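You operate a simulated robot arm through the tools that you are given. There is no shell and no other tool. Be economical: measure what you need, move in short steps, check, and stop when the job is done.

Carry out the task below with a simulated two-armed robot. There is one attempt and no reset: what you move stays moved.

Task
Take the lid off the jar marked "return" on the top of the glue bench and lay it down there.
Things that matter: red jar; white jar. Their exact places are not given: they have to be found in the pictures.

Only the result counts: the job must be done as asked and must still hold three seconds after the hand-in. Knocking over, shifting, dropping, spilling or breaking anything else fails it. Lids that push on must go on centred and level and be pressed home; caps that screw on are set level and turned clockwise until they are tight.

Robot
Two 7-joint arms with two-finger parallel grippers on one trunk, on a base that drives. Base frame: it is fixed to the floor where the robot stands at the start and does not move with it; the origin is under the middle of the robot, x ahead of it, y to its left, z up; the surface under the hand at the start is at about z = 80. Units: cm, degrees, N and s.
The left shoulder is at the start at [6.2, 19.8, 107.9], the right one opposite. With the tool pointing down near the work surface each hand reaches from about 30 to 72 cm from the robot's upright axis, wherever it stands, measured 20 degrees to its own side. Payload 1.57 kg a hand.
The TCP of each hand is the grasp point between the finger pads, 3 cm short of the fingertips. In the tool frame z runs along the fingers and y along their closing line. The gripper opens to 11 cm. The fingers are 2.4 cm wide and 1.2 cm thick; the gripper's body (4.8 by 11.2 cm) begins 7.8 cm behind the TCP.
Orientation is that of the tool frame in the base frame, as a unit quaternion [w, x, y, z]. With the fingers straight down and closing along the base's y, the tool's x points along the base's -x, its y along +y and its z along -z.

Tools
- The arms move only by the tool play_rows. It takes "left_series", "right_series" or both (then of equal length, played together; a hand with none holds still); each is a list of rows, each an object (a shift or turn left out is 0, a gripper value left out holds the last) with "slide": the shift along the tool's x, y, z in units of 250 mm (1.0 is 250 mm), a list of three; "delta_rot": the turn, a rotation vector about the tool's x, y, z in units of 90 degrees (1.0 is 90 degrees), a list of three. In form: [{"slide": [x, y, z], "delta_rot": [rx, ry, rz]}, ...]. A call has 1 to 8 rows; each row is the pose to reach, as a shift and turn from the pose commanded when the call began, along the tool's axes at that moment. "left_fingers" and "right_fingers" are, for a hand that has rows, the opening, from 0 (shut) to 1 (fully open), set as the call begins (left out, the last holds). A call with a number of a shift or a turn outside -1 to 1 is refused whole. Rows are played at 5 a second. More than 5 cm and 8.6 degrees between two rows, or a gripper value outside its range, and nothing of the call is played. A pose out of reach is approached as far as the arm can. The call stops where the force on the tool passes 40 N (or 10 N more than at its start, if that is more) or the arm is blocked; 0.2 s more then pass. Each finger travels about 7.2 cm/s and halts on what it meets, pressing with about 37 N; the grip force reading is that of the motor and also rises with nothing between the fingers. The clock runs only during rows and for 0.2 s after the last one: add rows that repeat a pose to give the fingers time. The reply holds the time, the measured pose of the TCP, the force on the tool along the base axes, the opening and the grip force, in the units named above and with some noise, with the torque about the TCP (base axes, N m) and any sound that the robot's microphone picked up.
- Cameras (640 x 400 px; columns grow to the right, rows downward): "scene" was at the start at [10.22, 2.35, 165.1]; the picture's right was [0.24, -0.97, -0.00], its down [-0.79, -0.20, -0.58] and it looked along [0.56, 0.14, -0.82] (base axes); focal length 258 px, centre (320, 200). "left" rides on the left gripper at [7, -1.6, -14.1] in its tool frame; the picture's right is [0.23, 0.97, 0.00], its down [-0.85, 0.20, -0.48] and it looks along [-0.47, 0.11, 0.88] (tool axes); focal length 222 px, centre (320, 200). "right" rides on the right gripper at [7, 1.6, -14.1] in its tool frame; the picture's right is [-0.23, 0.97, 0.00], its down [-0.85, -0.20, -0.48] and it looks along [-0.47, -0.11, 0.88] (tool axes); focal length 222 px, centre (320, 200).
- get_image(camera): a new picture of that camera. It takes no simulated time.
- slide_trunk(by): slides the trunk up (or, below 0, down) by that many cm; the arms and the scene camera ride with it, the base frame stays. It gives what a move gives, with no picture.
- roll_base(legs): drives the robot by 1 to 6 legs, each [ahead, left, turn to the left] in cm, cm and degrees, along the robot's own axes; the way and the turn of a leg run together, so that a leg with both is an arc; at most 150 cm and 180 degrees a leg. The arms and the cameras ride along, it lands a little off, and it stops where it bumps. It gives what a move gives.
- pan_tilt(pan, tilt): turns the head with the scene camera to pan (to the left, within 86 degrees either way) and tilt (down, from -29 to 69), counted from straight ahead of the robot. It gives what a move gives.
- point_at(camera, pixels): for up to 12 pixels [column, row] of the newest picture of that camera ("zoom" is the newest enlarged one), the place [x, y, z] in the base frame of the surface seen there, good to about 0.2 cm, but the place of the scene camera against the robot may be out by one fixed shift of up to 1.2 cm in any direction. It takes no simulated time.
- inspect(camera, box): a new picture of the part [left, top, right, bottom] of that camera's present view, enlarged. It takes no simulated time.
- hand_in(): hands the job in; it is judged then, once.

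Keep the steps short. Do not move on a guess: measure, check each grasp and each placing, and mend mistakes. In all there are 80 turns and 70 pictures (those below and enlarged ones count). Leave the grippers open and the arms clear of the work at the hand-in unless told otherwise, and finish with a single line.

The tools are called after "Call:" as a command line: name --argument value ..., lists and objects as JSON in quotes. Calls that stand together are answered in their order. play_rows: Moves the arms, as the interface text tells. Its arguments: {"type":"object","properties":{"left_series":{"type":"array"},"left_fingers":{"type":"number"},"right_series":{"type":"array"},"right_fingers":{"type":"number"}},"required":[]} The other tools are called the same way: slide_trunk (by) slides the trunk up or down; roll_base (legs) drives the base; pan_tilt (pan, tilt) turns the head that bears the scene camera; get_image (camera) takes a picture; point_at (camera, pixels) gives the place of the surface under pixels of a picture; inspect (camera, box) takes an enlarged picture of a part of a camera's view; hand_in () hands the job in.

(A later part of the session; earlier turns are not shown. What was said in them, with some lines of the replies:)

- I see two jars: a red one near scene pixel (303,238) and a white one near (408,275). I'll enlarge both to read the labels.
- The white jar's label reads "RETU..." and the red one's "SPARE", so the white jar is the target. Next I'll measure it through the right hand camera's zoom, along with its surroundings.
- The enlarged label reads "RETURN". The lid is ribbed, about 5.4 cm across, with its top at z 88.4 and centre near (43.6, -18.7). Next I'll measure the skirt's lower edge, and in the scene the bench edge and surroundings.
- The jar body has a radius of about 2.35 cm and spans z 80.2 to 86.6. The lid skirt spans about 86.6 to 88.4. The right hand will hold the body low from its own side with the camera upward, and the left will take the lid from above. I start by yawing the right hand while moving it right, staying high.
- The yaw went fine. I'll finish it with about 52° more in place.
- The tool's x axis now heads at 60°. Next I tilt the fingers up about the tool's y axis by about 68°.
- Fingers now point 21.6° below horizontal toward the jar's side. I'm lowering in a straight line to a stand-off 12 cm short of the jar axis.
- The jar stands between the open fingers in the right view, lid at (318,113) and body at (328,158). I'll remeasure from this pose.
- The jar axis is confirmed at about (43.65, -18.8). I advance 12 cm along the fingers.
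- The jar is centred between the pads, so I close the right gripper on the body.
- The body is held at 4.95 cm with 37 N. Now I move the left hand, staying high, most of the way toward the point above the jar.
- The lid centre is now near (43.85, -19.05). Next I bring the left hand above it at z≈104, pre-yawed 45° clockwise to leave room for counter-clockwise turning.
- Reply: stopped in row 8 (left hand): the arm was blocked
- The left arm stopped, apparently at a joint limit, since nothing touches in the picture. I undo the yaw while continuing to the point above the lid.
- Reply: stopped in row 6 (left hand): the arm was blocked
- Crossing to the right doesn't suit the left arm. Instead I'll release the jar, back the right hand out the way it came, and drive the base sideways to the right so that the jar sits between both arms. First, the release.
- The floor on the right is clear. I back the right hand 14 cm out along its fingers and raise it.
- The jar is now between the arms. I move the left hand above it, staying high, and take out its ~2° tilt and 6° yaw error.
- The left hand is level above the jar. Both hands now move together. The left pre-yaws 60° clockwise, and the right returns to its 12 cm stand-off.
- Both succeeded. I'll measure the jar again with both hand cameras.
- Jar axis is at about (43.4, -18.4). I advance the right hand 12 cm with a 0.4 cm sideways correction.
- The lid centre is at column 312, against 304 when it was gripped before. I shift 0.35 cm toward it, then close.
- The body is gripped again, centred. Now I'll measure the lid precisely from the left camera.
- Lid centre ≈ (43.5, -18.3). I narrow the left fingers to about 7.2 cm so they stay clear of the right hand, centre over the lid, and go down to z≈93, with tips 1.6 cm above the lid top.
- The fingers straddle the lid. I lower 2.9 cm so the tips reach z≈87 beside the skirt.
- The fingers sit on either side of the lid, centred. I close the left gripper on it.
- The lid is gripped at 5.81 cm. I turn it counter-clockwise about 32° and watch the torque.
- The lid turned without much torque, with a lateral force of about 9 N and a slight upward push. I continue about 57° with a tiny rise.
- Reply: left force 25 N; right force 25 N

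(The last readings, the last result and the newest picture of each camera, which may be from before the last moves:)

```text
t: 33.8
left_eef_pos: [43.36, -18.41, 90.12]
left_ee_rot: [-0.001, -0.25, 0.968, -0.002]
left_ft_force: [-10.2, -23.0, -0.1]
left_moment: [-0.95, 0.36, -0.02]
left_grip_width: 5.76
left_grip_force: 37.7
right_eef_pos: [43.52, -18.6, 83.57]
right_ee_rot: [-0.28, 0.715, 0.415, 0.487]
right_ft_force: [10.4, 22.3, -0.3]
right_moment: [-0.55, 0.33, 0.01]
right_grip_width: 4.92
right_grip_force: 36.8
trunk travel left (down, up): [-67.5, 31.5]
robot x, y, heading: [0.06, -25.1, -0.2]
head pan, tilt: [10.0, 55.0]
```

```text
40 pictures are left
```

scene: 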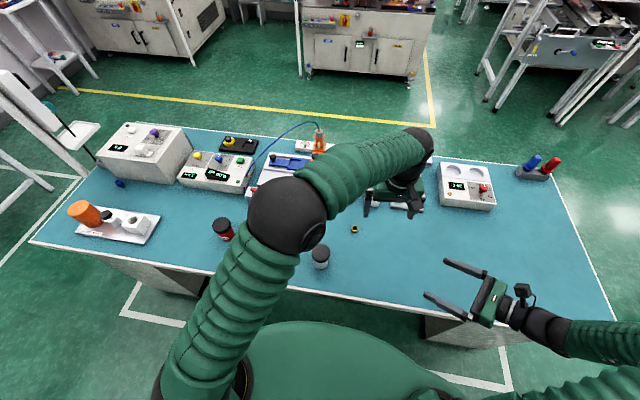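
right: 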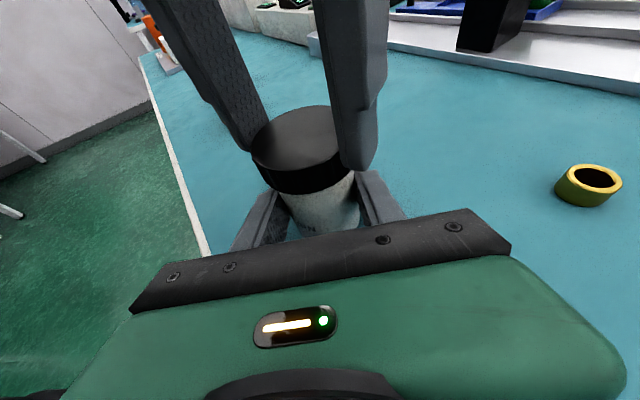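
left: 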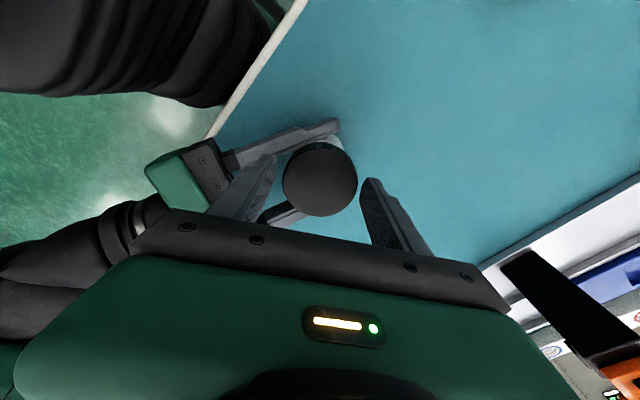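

That makes about 89° in all, and the side load has grown to 25 N because of a small centring error. I release the lid and look at where it sits.

Call:
play_rows --left_series '[{}, {}, {}, {"slide": [0, 0, -0.06]}, {"slide": [0, 0, -0.12]}]' --left_fingers 0.65

Call:
inspect --camera "right" --box '[240, 80, 400, 240]'

Call:
get_image --camera "left"

```text
t: 35.0
left_eef_pos: [43.34, -18.41, 93.22]
left_ee_rot: [0.0, -0.251, 0.968, -0.001]
left_ft_force: [0.1, -0.1, 0.5]
left_moment: [0.01, 0.0, -0.01]
left_grip_width: 7.16
left_grip_force: 0.1
right_eef_pos: [43.46, -18.8, 83.49]
right_ee_rot: [-0.28, 0.716, 0.415, 0.487]
right_ft_force: [-2.1, -1.8, 5.1]
right_moment: [0.07, 0.14, 0.07]
right_grip_width: 4.87
right_grip_force: 36.7
trunk travel left (down, up): [-67.5, 31.5]
robot x, y, heading: [0.28, -24.66, -0.1]
head pan, tilt: [10.0, 55.0]
```

```text
2.50 times, centred on (320, 160) of right
```

zoom: 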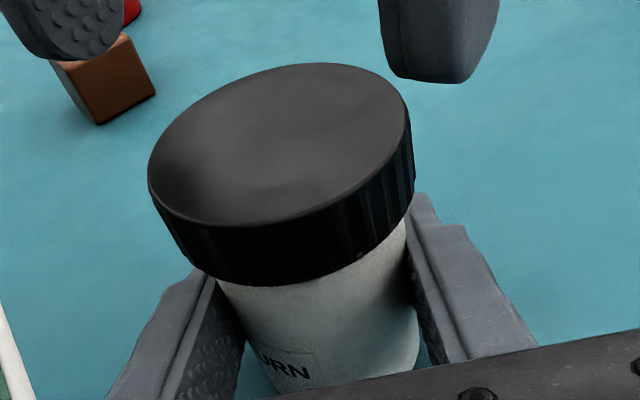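

```text
38 pictures are left
```

left: 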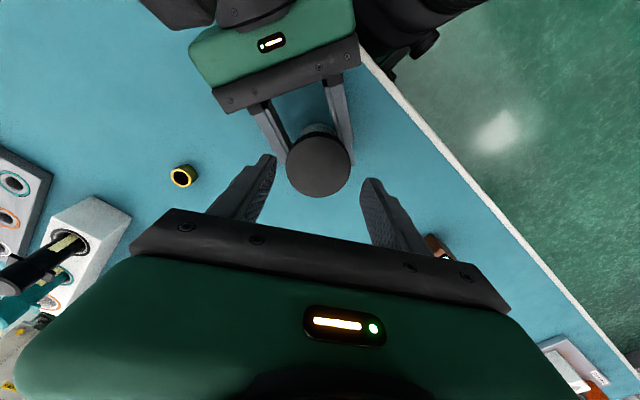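

The label hasn't moved relative to the right fingers, so the lid turned and the jar didn't. I'll measure the lid's centre, height and levelness.

Call:
point_at --camera "left" --pixels '[[289, 166], [348, 166], [318, 136], [318, 194], [298, 145], [339, 187], [298, 187], [339, 145]]'

Call:
point_at --camera "zoom" --pixels '[[280, 150], [160, 190], [395, 110], [300, 75], [260, 215], [285, 265], [290, 300]]'

```text
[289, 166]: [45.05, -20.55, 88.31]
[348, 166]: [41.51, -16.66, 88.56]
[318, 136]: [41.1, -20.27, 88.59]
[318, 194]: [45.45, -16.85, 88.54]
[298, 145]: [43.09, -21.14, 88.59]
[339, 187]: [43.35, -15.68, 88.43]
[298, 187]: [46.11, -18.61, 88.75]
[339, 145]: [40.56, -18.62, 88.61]
```

```text
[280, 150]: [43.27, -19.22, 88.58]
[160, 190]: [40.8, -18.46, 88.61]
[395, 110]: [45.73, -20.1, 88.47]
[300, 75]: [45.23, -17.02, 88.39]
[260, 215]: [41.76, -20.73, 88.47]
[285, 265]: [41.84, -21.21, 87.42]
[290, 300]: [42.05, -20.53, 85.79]
```

The lid is centred at (43.28, -18.55), level, at z≈88.55. I yaw the left hand back clockwise for another bite.

Call:
play_rows --left_series '[{"delta_rot": [0, 0, 0.09]}, {"delta_rot": [0, 0, 0.18]}, {"delta_rot": [0, 0, 0.27]}, {"delta_rot": [0, 0, 0.36]}, {"delta_rot": [0, 0, 0.45]}, {"delta_rot": [0, 0, 0.54]}, {"delta_rot": [0, 0, 0.63]}, {"delta_rot": [0, 0, 0.72]}]'

```text
t: 36.8
left_eef_pos: [43.52, -18.35, 93.19]
left_ee_rot: [0.0, 0.31, 0.951, -0.001]
left_ft_force: [-0.3, 0.3, 0.2]
left_moment: [0.02, 0.0, -0.01]
left_grip_width: 7.16
left_grip_force: 0.1
right_eef_pos: [43.48, -18.57, 83.54]
right_ee_rot: [-0.28, 0.715, 0.415, 0.488]
right_ft_force: [-1.9, -1.2, 1.8]
right_moment: [0.03, 0.06, 0.01]
right_grip_width: 4.9
right_grip_force: 37.2
trunk travel left (down, up): [-67.5, 31.5]
robot x, y, heading: [0.5, -24.83, 0.3]
head pan, tilt: [10.0, 55.0]
```

Next I finish the yaw, correct the centring by 0.2 cm and lower onto the lid.

Call:
play_rows --left_series '[{"slide": [0, -0.004, 0], "delta_rot": [0, 0, 0.09]}, {"slide": [0, -0.0086, 0], "delta_rot": [0, 0, 0.18]}, {"slide": [0, -0.0086, 0], "delta_rot": [0, 0, 0.27]}, {"slide": [0, -0.0086, 0], "delta_rot": [0, 0, 0.36]}, {"slide": [0, -0.0086, 0.06], "delta_rot": [0, 0, 0.36]}, {"slide": [0, -0.0086, 0.124], "delta_rot": [0, 0, 0.36]}, {"slide": [0, -0.0086, 0.124], "delta_rot": [0, 0, 0.36]}]'

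Call:
play_rows --left_series '[{}, {}, {}]' --left_fingers 0

```text
t: 38.4
left_eef_pos: [43.31, -18.53, 90.18]
left_ee_rot: [0.0, 0.561, 0.828, 0.0]
left_ft_force: [0.0, 0.2, -0.6]
left_moment: [-0.02, -0.02, 0.01]
left_grip_width: 7.17
left_grip_force: 0.1
right_eef_pos: [43.49, -18.74, 83.57]
right_ee_rot: [-0.279, 0.716, 0.415, 0.488]
right_ft_force: [-0.1, -2.2, 2.1]
right_moment: [0.03, 0.03, 0.0]
right_grip_width: 4.87
right_grip_force: 37.0
trunk travel left (down, up): [-67.5, 31.5]
robot x, y, heading: [0.18, -25.24, 0.1]
head pan, tilt: [10.0, 55.0]
```

```text
t: 39.2
left_eef_pos: [43.48, -18.4, 90.23]
left_ee_rot: [0.002, 0.561, 0.828, 0.0]
left_ft_force: [17.5, 9.3, -3.9]
left_moment: [0.25, -0.35, 0.02]
left_grip_width: 5.76
left_grip_force: 37.0
right_eef_pos: [43.5, -18.73, 83.57]
right_ee_rot: [-0.281, 0.715, 0.416, 0.487]
right_ft_force: [-11.7, -9.0, 9.3]
right_moment: [0.43, -0.8, -0.08]
right_grip_width: 4.87
right_grip_force: 36.7
trunk travel left (down, up): [-67.5, 31.5]
robot x, y, heading: [0.0, -24.58, 0.0]
head pan, tilt: [10.0, 55.0]
```

There's a side load of 20 N toward +x, +y, so the lid's real centre is about 0.2 cm that way. I shift with it, then turn counter-clockwise 57° with a small rise.

Call:
play_rows --left_series '[{"slide": [0, 0.006, 0]}, {"slide": [0, 0.006, -0.001], "delta_rot": [0, 0, -0.09]}, {"slide": [0, 0.006, -0.001], "delta_rot": [0, 0, -0.18]}, {"slide": [0, 0.006, -0.002], "delta_rot": [0, 0, -0.27]}, {"slide": [0, 0.006, -0.003], "delta_rot": [0, 0, -0.36]}, {"slide": [0, 0.006, -0.004], "delta_rot": [0, 0, -0.45]}, {"slide": [0, 0.006, -0.005], "delta_rot": [0, 0, -0.54]}, {"slide": [0, 0.006, -0.006], "delta_rot": [0, 0, -0.63]}]'

Call:
get_image --camera "right"

```text
t: 41.0
left_eef_pos: [43.46, -18.4, 90.3]
left_ee_rot: [0.002, 0.099, 0.995, -0.001]
left_ft_force: [19.0, 7.3, -13.1]
left_moment: [0.13, -0.52, -0.01]
left_grip_width: 5.69
left_grip_force: 37.3
right_eef_pos: [43.43, -18.67, 83.51]
right_ee_rot: [-0.281, 0.715, 0.416, 0.487]
right_ft_force: [-17.5, -7.6, 11.9]
right_moment: [0.42, -0.74, 0.04]
right_grip_width: 4.87
right_grip_force: 36.8
trunk travel left (down, up): [-67.5, 31.5]
robot x, y, heading: [0.01, -24.69, 0.1]
head pan, tilt: [10.0, 55.0]
```

```text
37 pictures are left
```

right: 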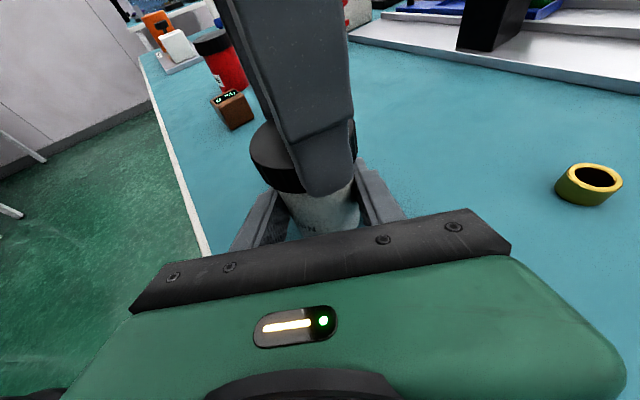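

The −13 N says I'm lifting faster than the thread rises. I ease down slightly, shift 0.25 cm toward the load, and continue turning 57°.

Call:
play_rows --left_series '[{"slide": [-0.009, 0.006, 0.003]}, {"slide": [-0.009, 0.006, 0.003], "delta_rot": [0, 0, -0.09]}, {"slide": [-0.009, 0.006, 0.003], "delta_rot": [0, 0, -0.18]}, {"slide": [-0.009, 0.006, 0.003], "delta_rot": [0, 0, -0.27]}, {"slide": [-0.009, 0.006, 0.002], "delta_rot": [0, 0, -0.36]}, {"slide": [-0.009, 0.006, 0.002], "delta_rot": [0, 0, -0.45]}, {"slide": [-0.009, 0.006, 0.001], "delta_rot": [0, 0, -0.54]}, {"slide": [-0.009, 0.006, 0.001], "delta_rot": [0, 0, -0.63]}]'

Call:
get_image --camera "right"

```text
t: 42.8
left_eef_pos: [43.55, -18.45, 90.17]
left_ee_rot: [-0.002, -0.384, 0.923, 0.0]
left_ft_force: [-14.8, -19.3, 2.4]
left_moment: [-0.79, 0.32, -0.02]
left_grip_width: 5.71
left_grip_force: 36.9
right_eef_pos: [43.54, -18.72, 83.48]
right_ee_rot: [-0.281, 0.714, 0.415, 0.488]
right_ft_force: [14.3, 18.1, -2.4]
right_moment: [-0.45, 0.61, 0.01]
right_grip_width: 4.91
right_grip_force: 36.8
trunk travel left (down, up): [-67.5, 31.5]
robot x, y, heading: [0.08, -24.85, -0.0]
head pan, tilt: [10.0, 55.0]
```

```text
36 pictures are left
```

right: 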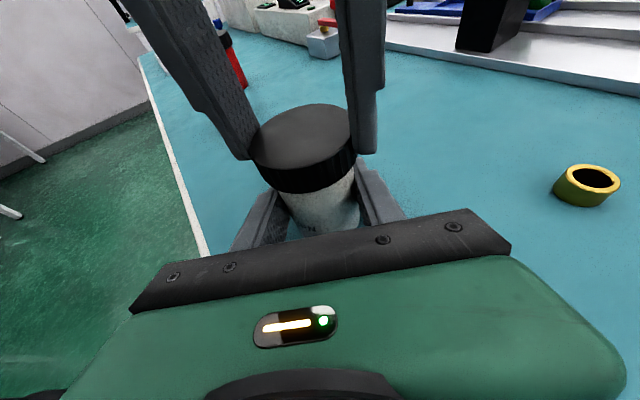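

About 203° in total. I release, rise, and look at the lid again.

Call:
play_rows --left_series '[{}, {}, {}, {"slide": [0, 0, -0.06]}, {"slide": [0, 0, -0.12]}]' --left_fingers 0.65

Call:
get_image --camera "left"

Call:
inspect --camera "right" --box '[240, 80, 400, 240]'

```text
t: 44.0
left_eef_pos: [43.54, -18.48, 93.28]
left_ee_rot: [-0.001, -0.384, 0.923, -0.001]
left_ft_force: [-1.0, -0.3, 0.0]
left_moment: [-0.04, 0.0, 0.0]
left_grip_width: 7.15
left_grip_force: 0.1
right_eef_pos: [43.43, -18.76, 83.45]
right_ee_rot: [-0.281, 0.715, 0.415, 0.488]
right_ft_force: [-0.4, -2.7, 1.4]
right_moment: [-0.04, 0.05, 0.04]
right_grip_width: 4.9
right_grip_force: 36.8
trunk travel left (down, up): [-67.5, 31.5]
robot x, y, heading: [-0.24, -24.61, 0.1]
head pan, tilt: [10.0, 55.0]
```

```text
35 pictures are left
```

left: 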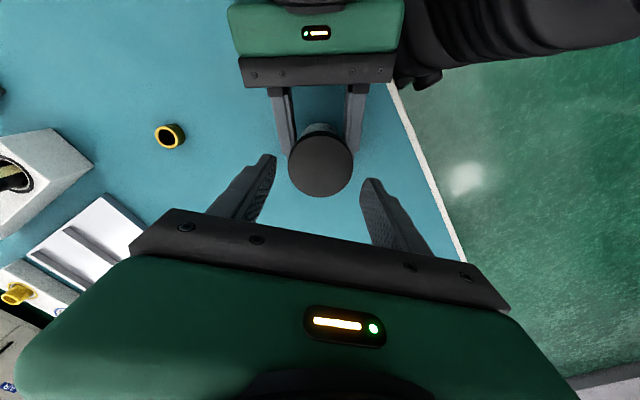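

```text
2.50 times, centred on (320, 160) of right
```

zoom: 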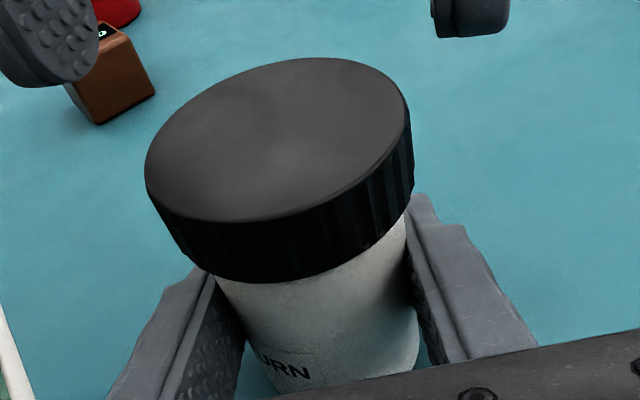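

The lid has risen a little; its top edge is at row 58 of the zoom against 64 before. I'll measure centre and height.

Call:
point_at --camera "left" --pixels '[[291, 166], [350, 166], [320, 136], [320, 195], [300, 145], [341, 187], [300, 187], [341, 145]]'

Call:
point_at --camera "zoom" --pixels '[[280, 140], [160, 180], [395, 105], [300, 70], [260, 205], [270, 250], [290, 320]]'

Call:
play_rows --left_series '[{"delta_rot": [0, 0, 0.09]}, {"delta_rot": [0, 0, 0.18]}, {"delta_rot": [0, 0, 0.27]}, {"delta_rot": [0, 0, 0.36]}, {"delta_rot": [0, 0, 0.45]}, {"delta_rot": [0, 0, 0.54]}, {"delta_rot": [0, 0, 0.63]}, {"delta_rot": [0, 0, 0.72]}]'

```text
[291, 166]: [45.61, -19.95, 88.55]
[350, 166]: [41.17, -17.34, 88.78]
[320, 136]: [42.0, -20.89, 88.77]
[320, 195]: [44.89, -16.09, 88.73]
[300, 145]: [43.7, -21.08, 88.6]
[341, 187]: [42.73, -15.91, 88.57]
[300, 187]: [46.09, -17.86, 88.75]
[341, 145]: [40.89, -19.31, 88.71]
```

```text
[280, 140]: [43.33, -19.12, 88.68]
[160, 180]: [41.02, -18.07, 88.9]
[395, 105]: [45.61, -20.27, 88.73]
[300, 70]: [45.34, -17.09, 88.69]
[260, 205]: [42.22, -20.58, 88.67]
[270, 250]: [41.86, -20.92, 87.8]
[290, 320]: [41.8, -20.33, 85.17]
```

```text
t: 45.8
left_eef_pos: [43.75, -18.28, 93.25]
left_ee_rot: [0.0, 0.171, 0.985, -0.001]
left_ft_force: [-0.8, 0.0, 0.2]
left_moment: [-0.01, -0.02, 0.02]
left_grip_width: 7.15
left_grip_force: 0.1
right_eef_pos: [43.39, -18.7, 83.52]
right_ee_rot: [-0.281, 0.715, 0.416, 0.487]
right_ft_force: [-0.3, -0.1, -0.4]
right_moment: [0.02, 0.01, 0.01]
right_grip_width: 4.9
right_grip_force: 36.6
trunk travel left (down, up): [-67.5, 31.5]
robot x, y, heading: [0.14, -24.96, 0.1]
head pan, tilt: [10.0, 55.0]
```

The lid is at z≈88.7, rising about 0.4 cm per turn, with its centre at (43.42, -18.5). I yaw back the rest, recentre, lower and regrip.

Call:
play_rows --left_series '[{"slide": [0.003, -0.003, 0], "delta_rot": [0, 0, 0.09]}, {"slide": [0.006, -0.0065, 0], "delta_rot": [0, 0, 0.18]}, {"slide": [0.006, -0.0065, 0], "delta_rot": [0, 0, 0.27]}, {"slide": [0.006, -0.0065, 0], "delta_rot": [0, 0, 0.36]}, {"slide": [0.006, -0.0065, 0], "delta_rot": [0, 0, 0.45]}, {"slide": [0.006, -0.0065, 0.06], "delta_rot": [0, 0, 0.54]}, {"slide": [0.006, -0.0065, 0.116], "delta_rot": [0, 0, 0.54]}, {"slide": [0.006, -0.0065, 0.116], "delta_rot": [0, 0, 0.54]}]'

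Call:
play_rows --left_series '[{}, {}, {}]' --left_fingers 0

```text
t: 47.6
left_eef_pos: [43.55, -18.48, 90.41]
left_ee_rot: [0.002, 0.561, 0.828, -0.001]
left_ft_force: [0.1, 0.1, 0.4]
left_moment: [0.0, 0.01, 0.03]
left_grip_width: 7.14
left_grip_force: 0.1
right_eef_pos: [43.46, -18.67, 83.55]
right_ee_rot: [-0.281, 0.715, 0.415, 0.488]
right_ft_force: [-0.5, 0.1, 0.8]
right_moment: [0.01, 0.01, -0.01]
right_grip_width: 4.87
right_grip_force: 37.1
trunk travel left (down, up): [-67.5, 31.5]
robot x, y, heading: [0.09, -24.96, -0.0]
head pan, tilt: [10.0, 55.0]
```

```text
t: 48.4
left_eef_pos: [43.45, -18.6, 90.18]
left_ee_rot: [0.0, 0.561, 0.828, -0.001]
left_ft_force: [-0.5, 0.1, 0.2]
left_moment: [-0.01, -0.08, -0.01]
left_grip_width: 5.78
left_grip_force: 37.0
right_eef_pos: [43.47, -18.72, 83.57]
right_ee_rot: [-0.28, 0.715, 0.416, 0.487]
right_ft_force: [0.1, 0.4, 0.8]
right_moment: [-0.01, 0.09, 0.0]
right_grip_width: 4.87
right_grip_force: 36.9
trunk travel left (down, up): [-67.5, 31.5]
robot x, y, heading: [0.1, -24.98, 0.3]
head pan, tilt: [10.0, 55.0]
```

There's almost no side load this time. I turn 65° counter-clockwise, rising 0.07 cm.

Call:
play_rows --left_series '[{"delta_rot": [0, 0, -0.09]}, {"slide": [0, 0, -0.001], "delta_rot": [0, 0, -0.18]}, {"slide": [0, 0, -0.001], "delta_rot": [0, 0, -0.27]}, {"slide": [0, 0, -0.001], "delta_rot": [0, 0, -0.36]}, {"slide": [0, 0, -0.002], "delta_rot": [0, 0, -0.45]}, {"slide": [0, 0, -0.002], "delta_rot": [0, 0, -0.54]}, {"slide": [0, 0, -0.002], "delta_rot": [0, 0, -0.63]}, {"slide": [0, 0, -0.003], "delta_rot": [0, 0, -0.72]}]'

Call:
play_rows --left_series '[{"delta_rot": [0, 0, -0.09]}, {"slide": [0, 0, -0.001], "delta_rot": [0, 0, -0.18]}, {"slide": [0, 0, -0.001], "delta_rot": [0, 0, -0.27]}, {"slide": [0, 0, -0.001], "delta_rot": [0, 0, -0.36]}, {"slide": [0, 0, -0.002], "delta_rot": [0, 0, -0.45]}, {"slide": [0, 0, -0.002], "delta_rot": [0, 0, -0.54]}, {"slide": [0, 0, -0.002], "delta_rot": [0, 0, -0.63]}]'

Call:
get_image --camera "right"

```text
t: 50.2
left_eef_pos: [43.35, -18.61, 90.34]
left_ee_rot: [0.0, 0.028, 1.0, -0.002]
left_ft_force: [2.3, -1.1, 0.3]
left_moment: [-0.01, -0.08, -0.03]
left_grip_width: 5.75
left_grip_force: 37.1
right_eef_pos: [43.51, -18.66, 83.46]
right_ee_rot: [-0.279, 0.716, 0.415, 0.487]
right_ft_force: [-1.5, 1.6, 1.7]
right_moment: [-0.01, -0.05, 0.04]
right_grip_width: 4.89
right_grip_force: 36.9
trunk travel left (down, up): [-67.5, 31.5]
robot x, y, heading: [0.02, -24.81, 0.1]
head pan, tilt: [10.0, 55.0]
```

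```text
t: 51.8
left_eef_pos: [43.54, -18.44, 90.43]
left_ee_rot: [-0.001, -0.45, 0.893, -0.001]
left_ft_force: [0.4, 0.7, -1.2]
left_moment: [0.0, 0.0, -0.04]
left_grip_width: 5.75
left_grip_force: 36.9
right_eef_pos: [43.42, -18.74, 83.58]
right_ee_rot: [-0.28, 0.715, 0.415, 0.487]
right_ft_force: [0.5, 0.8, 0.6]
right_moment: [0.02, -0.01, -0.03]
right_grip_width: 4.89
right_grip_force: 37.2
trunk travel left (down, up): [-67.5, 31.5]
robot x, y, heading: [0.08, -25.17, -0.1]
head pan, tilt: [10.0, 55.0]
```

```text
33 pictures are left
```

right: 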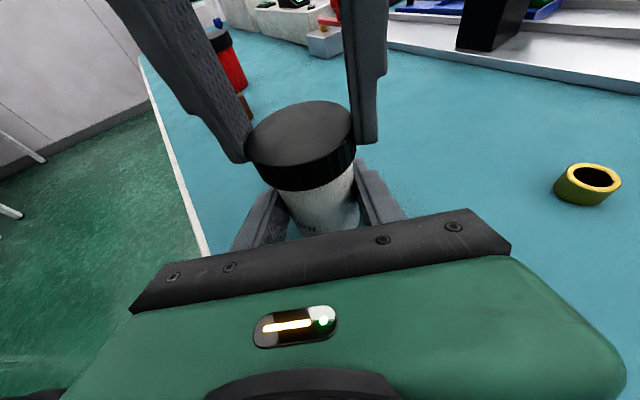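

About 324° in total, with forces near zero. I test for freedom with a gentle 0.2 cm lift.

Call:
play_rows --left_series '[{"slide": [0, 0, -0.004]}, {"slide": [0, 0, -0.008]}]'

```text
t: 52.4
left_eef_pos: [43.42, -18.45, 90.67]
left_ee_rot: [-0.001, -0.448, 0.894, 0.0]
left_ft_force: [-0.5, 1.4, 0.2]
left_moment: [0.02, 0.02, 0.0]
left_grip_width: 5.75
left_grip_force: 37.1
right_eef_pos: [43.59, -18.64, 83.43]
right_ee_rot: [-0.28, 0.715, 0.415, 0.487]
right_ft_force: [0.6, -0.5, 1.0]
right_moment: [0.02, 0.02, 0.0]
right_grip_width: 4.89
right_grip_force: 36.8
trunk travel left (down, up): [-67.5, 31.5]
robot x, y, heading: [0.1, -24.65, 0.2]
head pan, tilt: [10.0, 55.0]
```

There's no pull at all, so the lid is free. I lift it straight up.

Call:
play_rows --left_series '[{"slide": [0, 0, -0.02]}, {"slide": [0, 0, -0.05]}, {"slide": [0, 0, -0.1]}, {"slide": [0, 0, -0.2]}, {"slide": [0, 0, -0.3]}]'

Call:
get_image --camera "right"

Call:
get_image --camera "scene"

```text
t: 53.6
left_eef_pos: [43.38, -18.19, 98.29]
left_ee_rot: [0.0, -0.448, 0.894, -0.002]
left_ft_force: [0.8, 0.4, 0.1]
left_moment: [0.01, -0.02, 0.03]
left_grip_width: 5.76
left_grip_force: 36.6
right_eef_pos: [43.5, -18.76, 83.43]
right_ee_rot: [-0.28, 0.716, 0.415, 0.487]
right_ft_force: [-0.5, -0.1, -0.2]
right_moment: [-0.02, 0.03, -0.01]
right_grip_width: 4.87
right_grip_force: 36.6
trunk travel left (down, up): [-67.5, 31.5]
robot x, y, heading: [0.03, -24.83, 0.0]
head pan, tilt: [10.0, 55.0]
```

```text
32 pictures are left
```

right: 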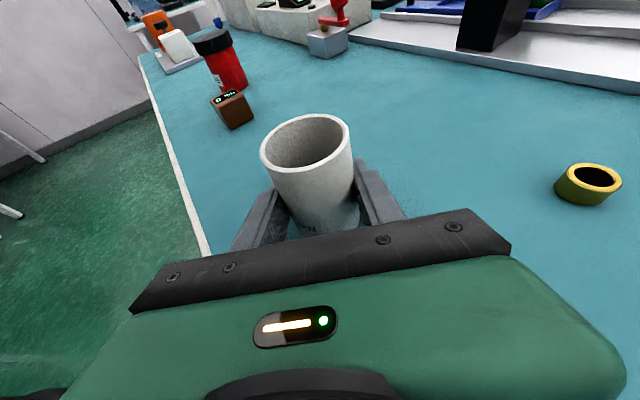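

```text
31 pictures are left
```

scene: 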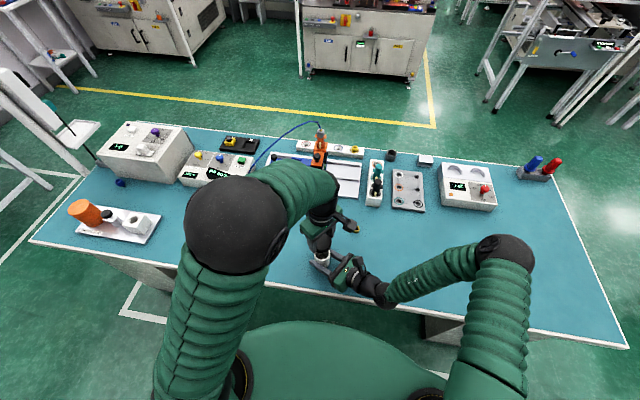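

The lid is off and the jar stands open in the right hand's grip. I'll find a clear spot on the bench for it.

Call:
point_at --camera "right" --pixels '[[330, 85], [380, 85], [420, 100], [400, 45], [330, 55], [245, 105], [300, 80], [460, 120], [308, 120], [305, 170]]'

Call:
get_image --camera "left"

```text
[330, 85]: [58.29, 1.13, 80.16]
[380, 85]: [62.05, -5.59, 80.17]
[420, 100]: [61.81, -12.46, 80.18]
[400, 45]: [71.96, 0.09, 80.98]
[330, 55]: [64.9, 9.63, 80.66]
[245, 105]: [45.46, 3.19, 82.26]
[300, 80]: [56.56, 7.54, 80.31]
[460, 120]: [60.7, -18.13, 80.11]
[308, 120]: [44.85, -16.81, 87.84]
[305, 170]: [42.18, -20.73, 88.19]
```

```text
30 pictures are left
```

left: 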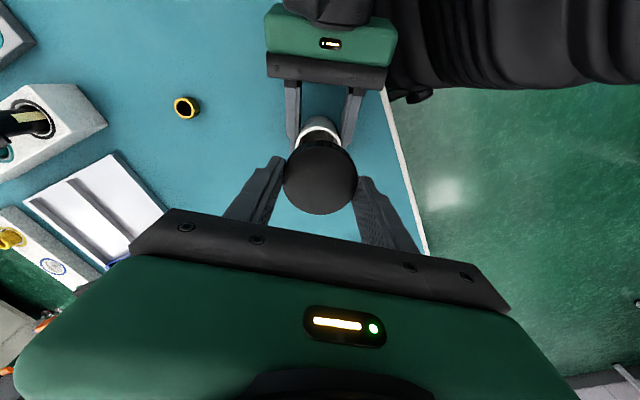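

The bench around (53, -3) is empty: surface at 80.2, with the cube, plate and red jar all over 10 cm away. I carry the lid there and lower to TCP z≈88.

Call:
play_rows --left_series '[{"slide": [-0.145, 0.012, 0]}, {"slide": [-0.29, 0.024, 0]}, {"slide": [-0.435, 0.036, 0]}, {"slide": [-0.58, 0.049, 0]}, {"slide": [-0.723, 0.061, 0.1]}, {"slide": [-0.723, 0.061, 0.25]}, {"slide": [-0.723, 0.061, 0.4]}, {"slide": [-0.723, 0.061, 0.4]}]'

Call:
get_image --camera "left"

Call:
get_image --camera "right"

```text
t: 55.4
left_eef_pos: [52.9, -2.82, 88.04]
left_ee_rot: [0.0, -0.447, 0.894, -0.001]
left_ft_force: [0.5, 0.2, -1.0]
left_moment: [0.0, 0.0, 0.02]
left_grip_width: 5.76
left_grip_force: 36.8
right_eef_pos: [43.45, -18.7, 83.5]
right_ee_rot: [-0.28, 0.715, 0.416, 0.487]
right_ft_force: [0.3, 0.6, 1.2]
right_moment: [0.01, 0.01, 0.01]
right_grip_width: 4.89
right_grip_force: 37.0
trunk travel left (down, up): [-67.5, 31.5]
robot x, y, heading: [0.16, -24.7, -0.3]
head pan, tilt: [10.0, 55.0]
```

```text
29 pictures are left
```

left: 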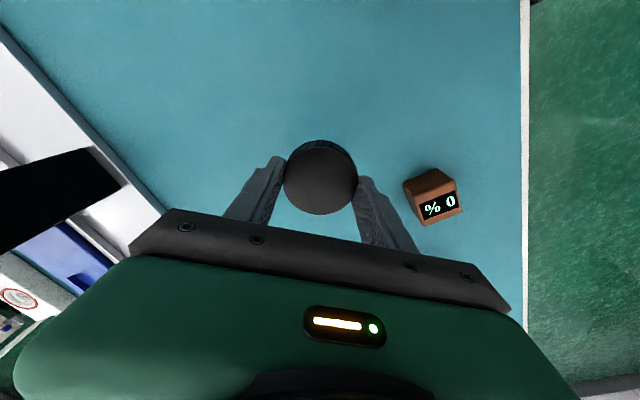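

```text
28 pictures are left
```

right: 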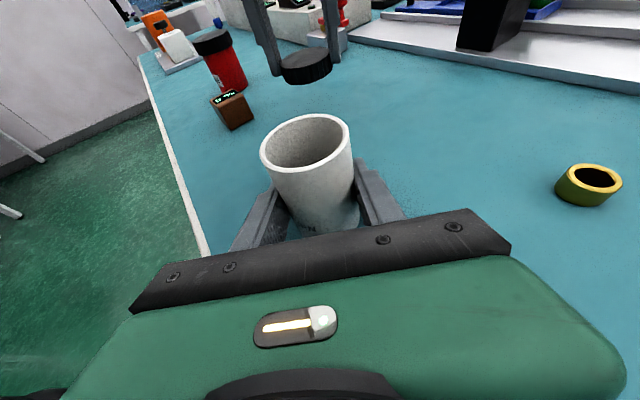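

The spot is clear. I lower 3.4 cm, then feel for contact in small steps.

Call:
play_rows --left_series '[{"slide": [0, 0, 0.05]}, {"slide": [0, 0, 0.1]}, {"slide": [0, 0, 0.136]}, {"slide": [0, 0, 0.144]}, {"slide": [0, 0, 0.15]}]'

Call:
get_image --camera "right"

```text
t: 56.6
left_eef_pos: [53.1, -3.02, 84.38]
left_ee_rot: [0.0, -0.448, 0.894, -0.001]
left_ft_force: [0.1, -0.5, -0.7]
left_moment: [0.01, -0.03, 0.02]
left_grip_width: 5.73
left_grip_force: 37.2
right_eef_pos: [43.52, -18.59, 83.49]
right_ee_rot: [-0.28, 0.716, 0.416, 0.486]
right_ft_force: [0.1, 0.3, 1.1]
right_moment: [0.0, 0.02, 0.04]
right_grip_width: 4.88
right_grip_force: 37.2
trunk travel left (down, up): [-67.5, 31.5]
robot x, y, heading: [0.25, -24.83, -0.0]
head pan, tilt: [10.0, 55.0]
```

```text
27 pictures are left
```

right: 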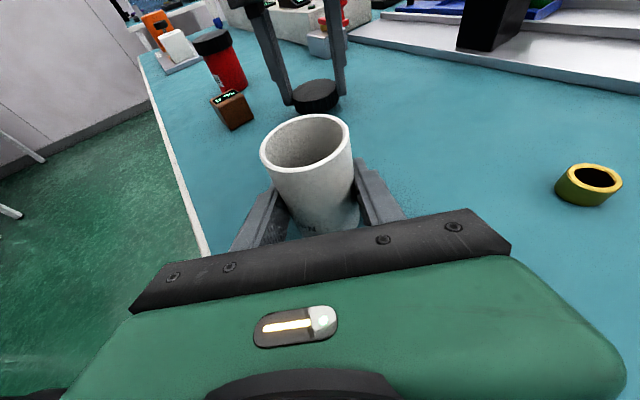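

Nothing touched yet. I go on in 0.15 cm steps.

Call:
play_rows --left_series '[{"slide": [0, 0, 0.006]}, {"slide": [0, 0, 0.012]}, {"slide": [0, 0, 0.018]}, {"slide": [0, 0, 0.024]}]'

```text
t: 57.6
left_eef_pos: [52.96, -3.06, 83.76]
left_ee_rot: [0.0, -0.448, 0.894, -0.001]
left_ft_force: [0.2, 0.5, -0.4]
left_moment: [0.0, 0.01, -0.02]
left_grip_width: 5.76
left_grip_force: 36.8
right_eef_pos: [43.41, -18.6, 83.48]
right_ee_rot: [-0.28, 0.715, 0.417, 0.486]
right_ft_force: [-1.3, 0.7, 1.1]
right_moment: [0.02, 0.0, -0.01]
right_grip_width: 4.88
right_grip_force: 36.7
trunk travel left (down, up): [-67.5, 31.5]
robot x, y, heading: [-0.3, -25.15, -0.1]
head pan, tilt: [10.0, 55.0]
```

Call:
play_rows --left_series '[{"slide": [0, 0, 0.004]}, {"slide": [0, 0, 0.008]}]'

Call:
inspect --camera "right" --box '[270, 50, 370, 130]'

```text
t: 58.2
left_eef_pos: [52.98, -3.13, 83.54]
left_ee_rot: [-0.001, -0.447, 0.894, -0.001]
left_ft_force: [-0.5, 0.7, 0.1]
left_moment: [-0.02, 0.0, -0.03]
left_grip_width: 5.74
left_grip_force: 36.9
right_eef_pos: [43.39, -18.62, 83.49]
right_ee_rot: [-0.28, 0.716, 0.416, 0.486]
right_ft_force: [0.2, 0.7, 0.1]
right_moment: [0.03, 0.01, 0.01]
right_grip_width: 4.87
right_grip_force: 37.2
trunk travel left (down, up): [-67.5, 31.5]
robot x, y, heading: [0.16, -25.09, -0.2]
head pan, tilt: [10.0, 55.0]
```

```text
5.00 times, centred on (320, 90) of right
```

zoom: 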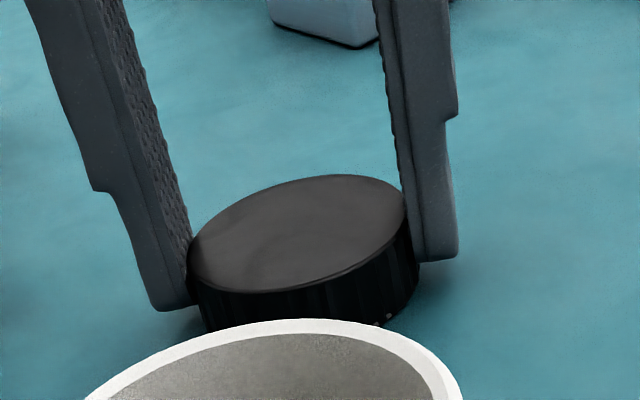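

Still no contact, and the fingertips are still above the bench. I continue in 0.1 cm steps.

Call:
play_rows --left_series '[{"slide": [0, 0, 0.004]}, {"slide": [0, 0, 0.008]}]'

Call:
point_at --camera "zoom" --pixels '[[300, 240], [250, 220], [360, 210], [390, 318], [170, 300], [440, 250]]'

```text
t: 58.8
left_eef_pos: [52.96, -3.1, 83.52]
left_ee_rot: [0.0, -0.449, 0.894, -0.002]
left_ft_force: [-0.2, 0.9, 7.5]
left_moment: [0.03, 0.17, -0.03]
left_grip_width: 5.76
left_grip_force: 37.0
right_eef_pos: [43.42, -18.64, 83.6]
right_ee_rot: [-0.28, 0.715, 0.415, 0.488]
right_ft_force: [0.2, -0.3, 0.2]
right_moment: [0.02, 0.02, -0.02]
right_grip_width: 4.87
right_grip_force: 36.9
trunk travel left (down, up): [-67.5, 31.5]
robot x, y, heading: [0.04, -25.08, 0.0]
head pan, tilt: [10.0, 55.0]
```

```text
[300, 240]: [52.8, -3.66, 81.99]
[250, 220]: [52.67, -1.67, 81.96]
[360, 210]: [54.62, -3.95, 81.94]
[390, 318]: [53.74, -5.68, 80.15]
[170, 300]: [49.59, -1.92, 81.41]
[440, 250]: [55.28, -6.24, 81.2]
```

Contact: 7.5 N upward, with the lid top level at about 82. I open both grippers (left partly, right fully) and raise the left.

Call:
play_rows --left_series '[{}, {}, {}, {"slide": [0, 0, -0.05]}, {"slide": [0, 0, -0.2]}, {"slide": [0, 0, -0.4]}]' --left_fingers 0.7

Call:
play_rows --right_series '[{}, {}, {}, {}, {}]' --right_fingers 1

Call:
get_image --camera "right"

```text
t: 60.2
left_eef_pos: [52.92, -2.92, 93.46]
left_ee_rot: [-0.001, -0.448, 0.894, -0.002]
left_ft_force: [0.0, -0.4, -1.1]
left_moment: [-0.05, -0.02, 0.01]
left_grip_width: 7.7
left_grip_force: 0.1
right_eef_pos: [43.53, -18.61, 83.57]
right_ee_rot: [-0.279, 0.716, 0.415, 0.488]
right_ft_force: [-1.0, 0.3, 0.3]
right_moment: [0.04, -0.01, 0.0]
right_grip_width: 4.88
right_grip_force: 37.0
trunk travel left (down, up): [-67.5, 31.5]
robot x, y, heading: [0.07, -24.78, 0.2]
head pan, tilt: [10.0, 55.0]
```

```text
t: 61.4
left_eef_pos: [52.97, -2.85, 93.35]
left_ee_rot: [-0.001, -0.447, 0.895, -0.002]
left_ft_force: [0.0, 0.4, -1.7]
left_moment: [-0.01, -0.02, 0.02]
left_grip_width: 7.72
left_grip_force: 0.0
right_eef_pos: [43.33, -18.67, 83.51]
right_ee_rot: [-0.28, 0.716, 0.415, 0.487]
right_ft_force: [-0.4, -0.1, -0.4]
right_moment: [0.02, -0.04, -0.01]
right_grip_width: 11.0
right_grip_force: 0.1
trunk travel left (down, up): [-67.5, 31.5]
robot x, y, heading: [-0.19, -24.81, 0.2]
head pan, tilt: [10.0, 55.0]
```

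```text
25 pictures are left
```

right: 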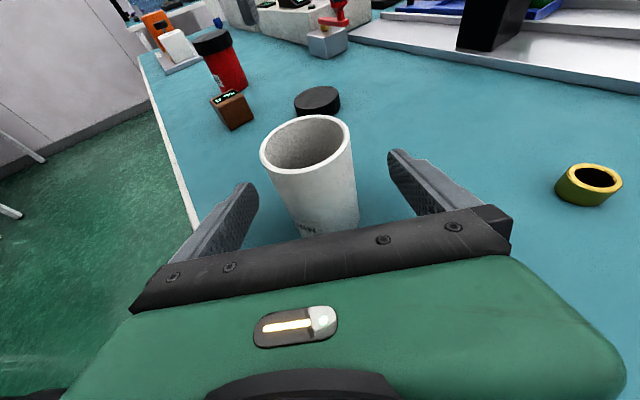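

The lid lies flat and the jar stands free. I back the right hand straight out and lift it, and raise the left hand further while opening it fully.

Call:
play_rows --left_series '[{"slide": [0, 0, -0.05]}, {"slide": [0, 0, -0.1]}, {"slide": [0, 0, -0.2]}, {"slide": [0, 0, -0.3]}, {"slide": [0, 0, -0.4]}, {"slide": [0, 0, -0.5]}, {"slide": [0, 0, -0.6]}]' --right_series '[{"slide": [0, 0, -0.1]}, {"slide": [0, 0, -0.22]}, {"slide": [0, 0, -0.36]}, {"slide": [0, 0, -0.5]}, {"slide": [0, 0, -0.6]}, {"slide": [0.15, 0, -0.65]}, {"slide": [0.3, 0, -0.7]}]' --left_fingers 1

Call:
get_image --camera "scene"

Call:
get_image --camera "right"

Call:
get_image --camera "left"

```text
t: 63.0
left_eef_pos: [52.77, -2.86, 108.61]
left_ee_rot: [0.0, -0.448, 0.894, -0.002]
left_ft_force: [0.2, -0.1, 0.0]
left_moment: [0.0, 0.03, 0.0]
left_grip_width: 10.98
left_grip_force: 0.1
right_eef_pos: [37.46, -30.35, 96.22]
right_ee_rot: [-0.28, 0.715, 0.416, 0.487]
right_ft_force: [-0.1, 0.3, -0.3]
right_moment: [-0.02, -0.01, -0.02]
right_grip_width: 11.0
right_grip_force: 0.1
right hand out of reach, approached as far as the arm can: row 7
trunk travel left (down, up): [-67.5, 31.5]
robot x, y, heading: [-0.54, -24.58, 0.3]
head pan, tilt: [10.0, 55.0]
```

```text
24 pictures are left
```

scene: 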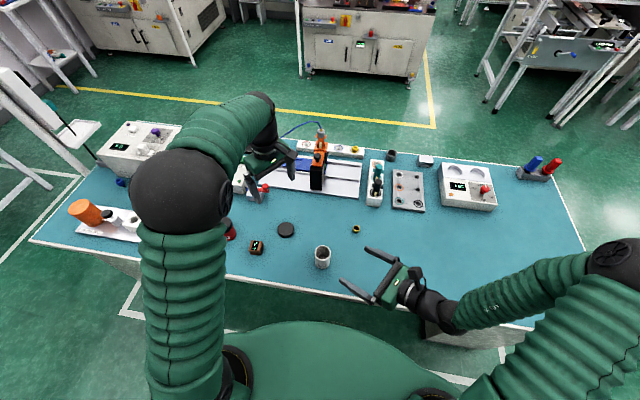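

```text
23 pictures are left
```

right: 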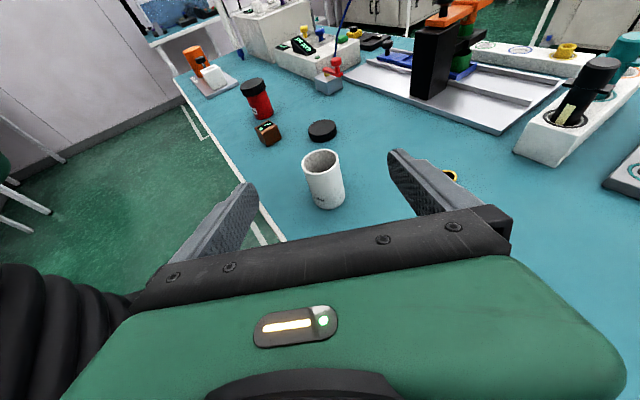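

```text
22 pictures are left
```

left: 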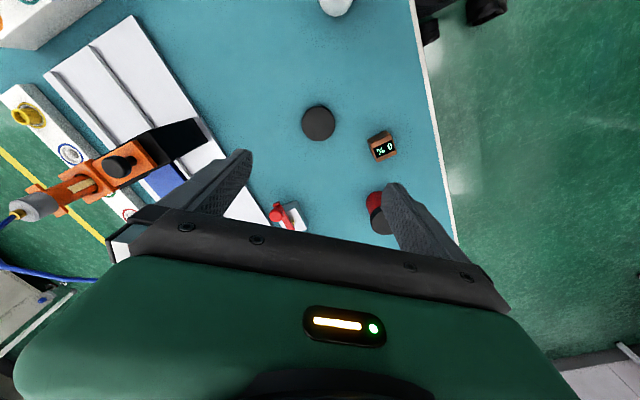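

The lid lies flat on the bench, the white jar stands upright and open, everything else is in place, and both hands are open and clear. I hand in.

Call:
hand_in

```text
The job is handed in.
```

The lid of the "return" jar (the white one) is unscrewed and lying flat on the glue bench, and the job is handed in.
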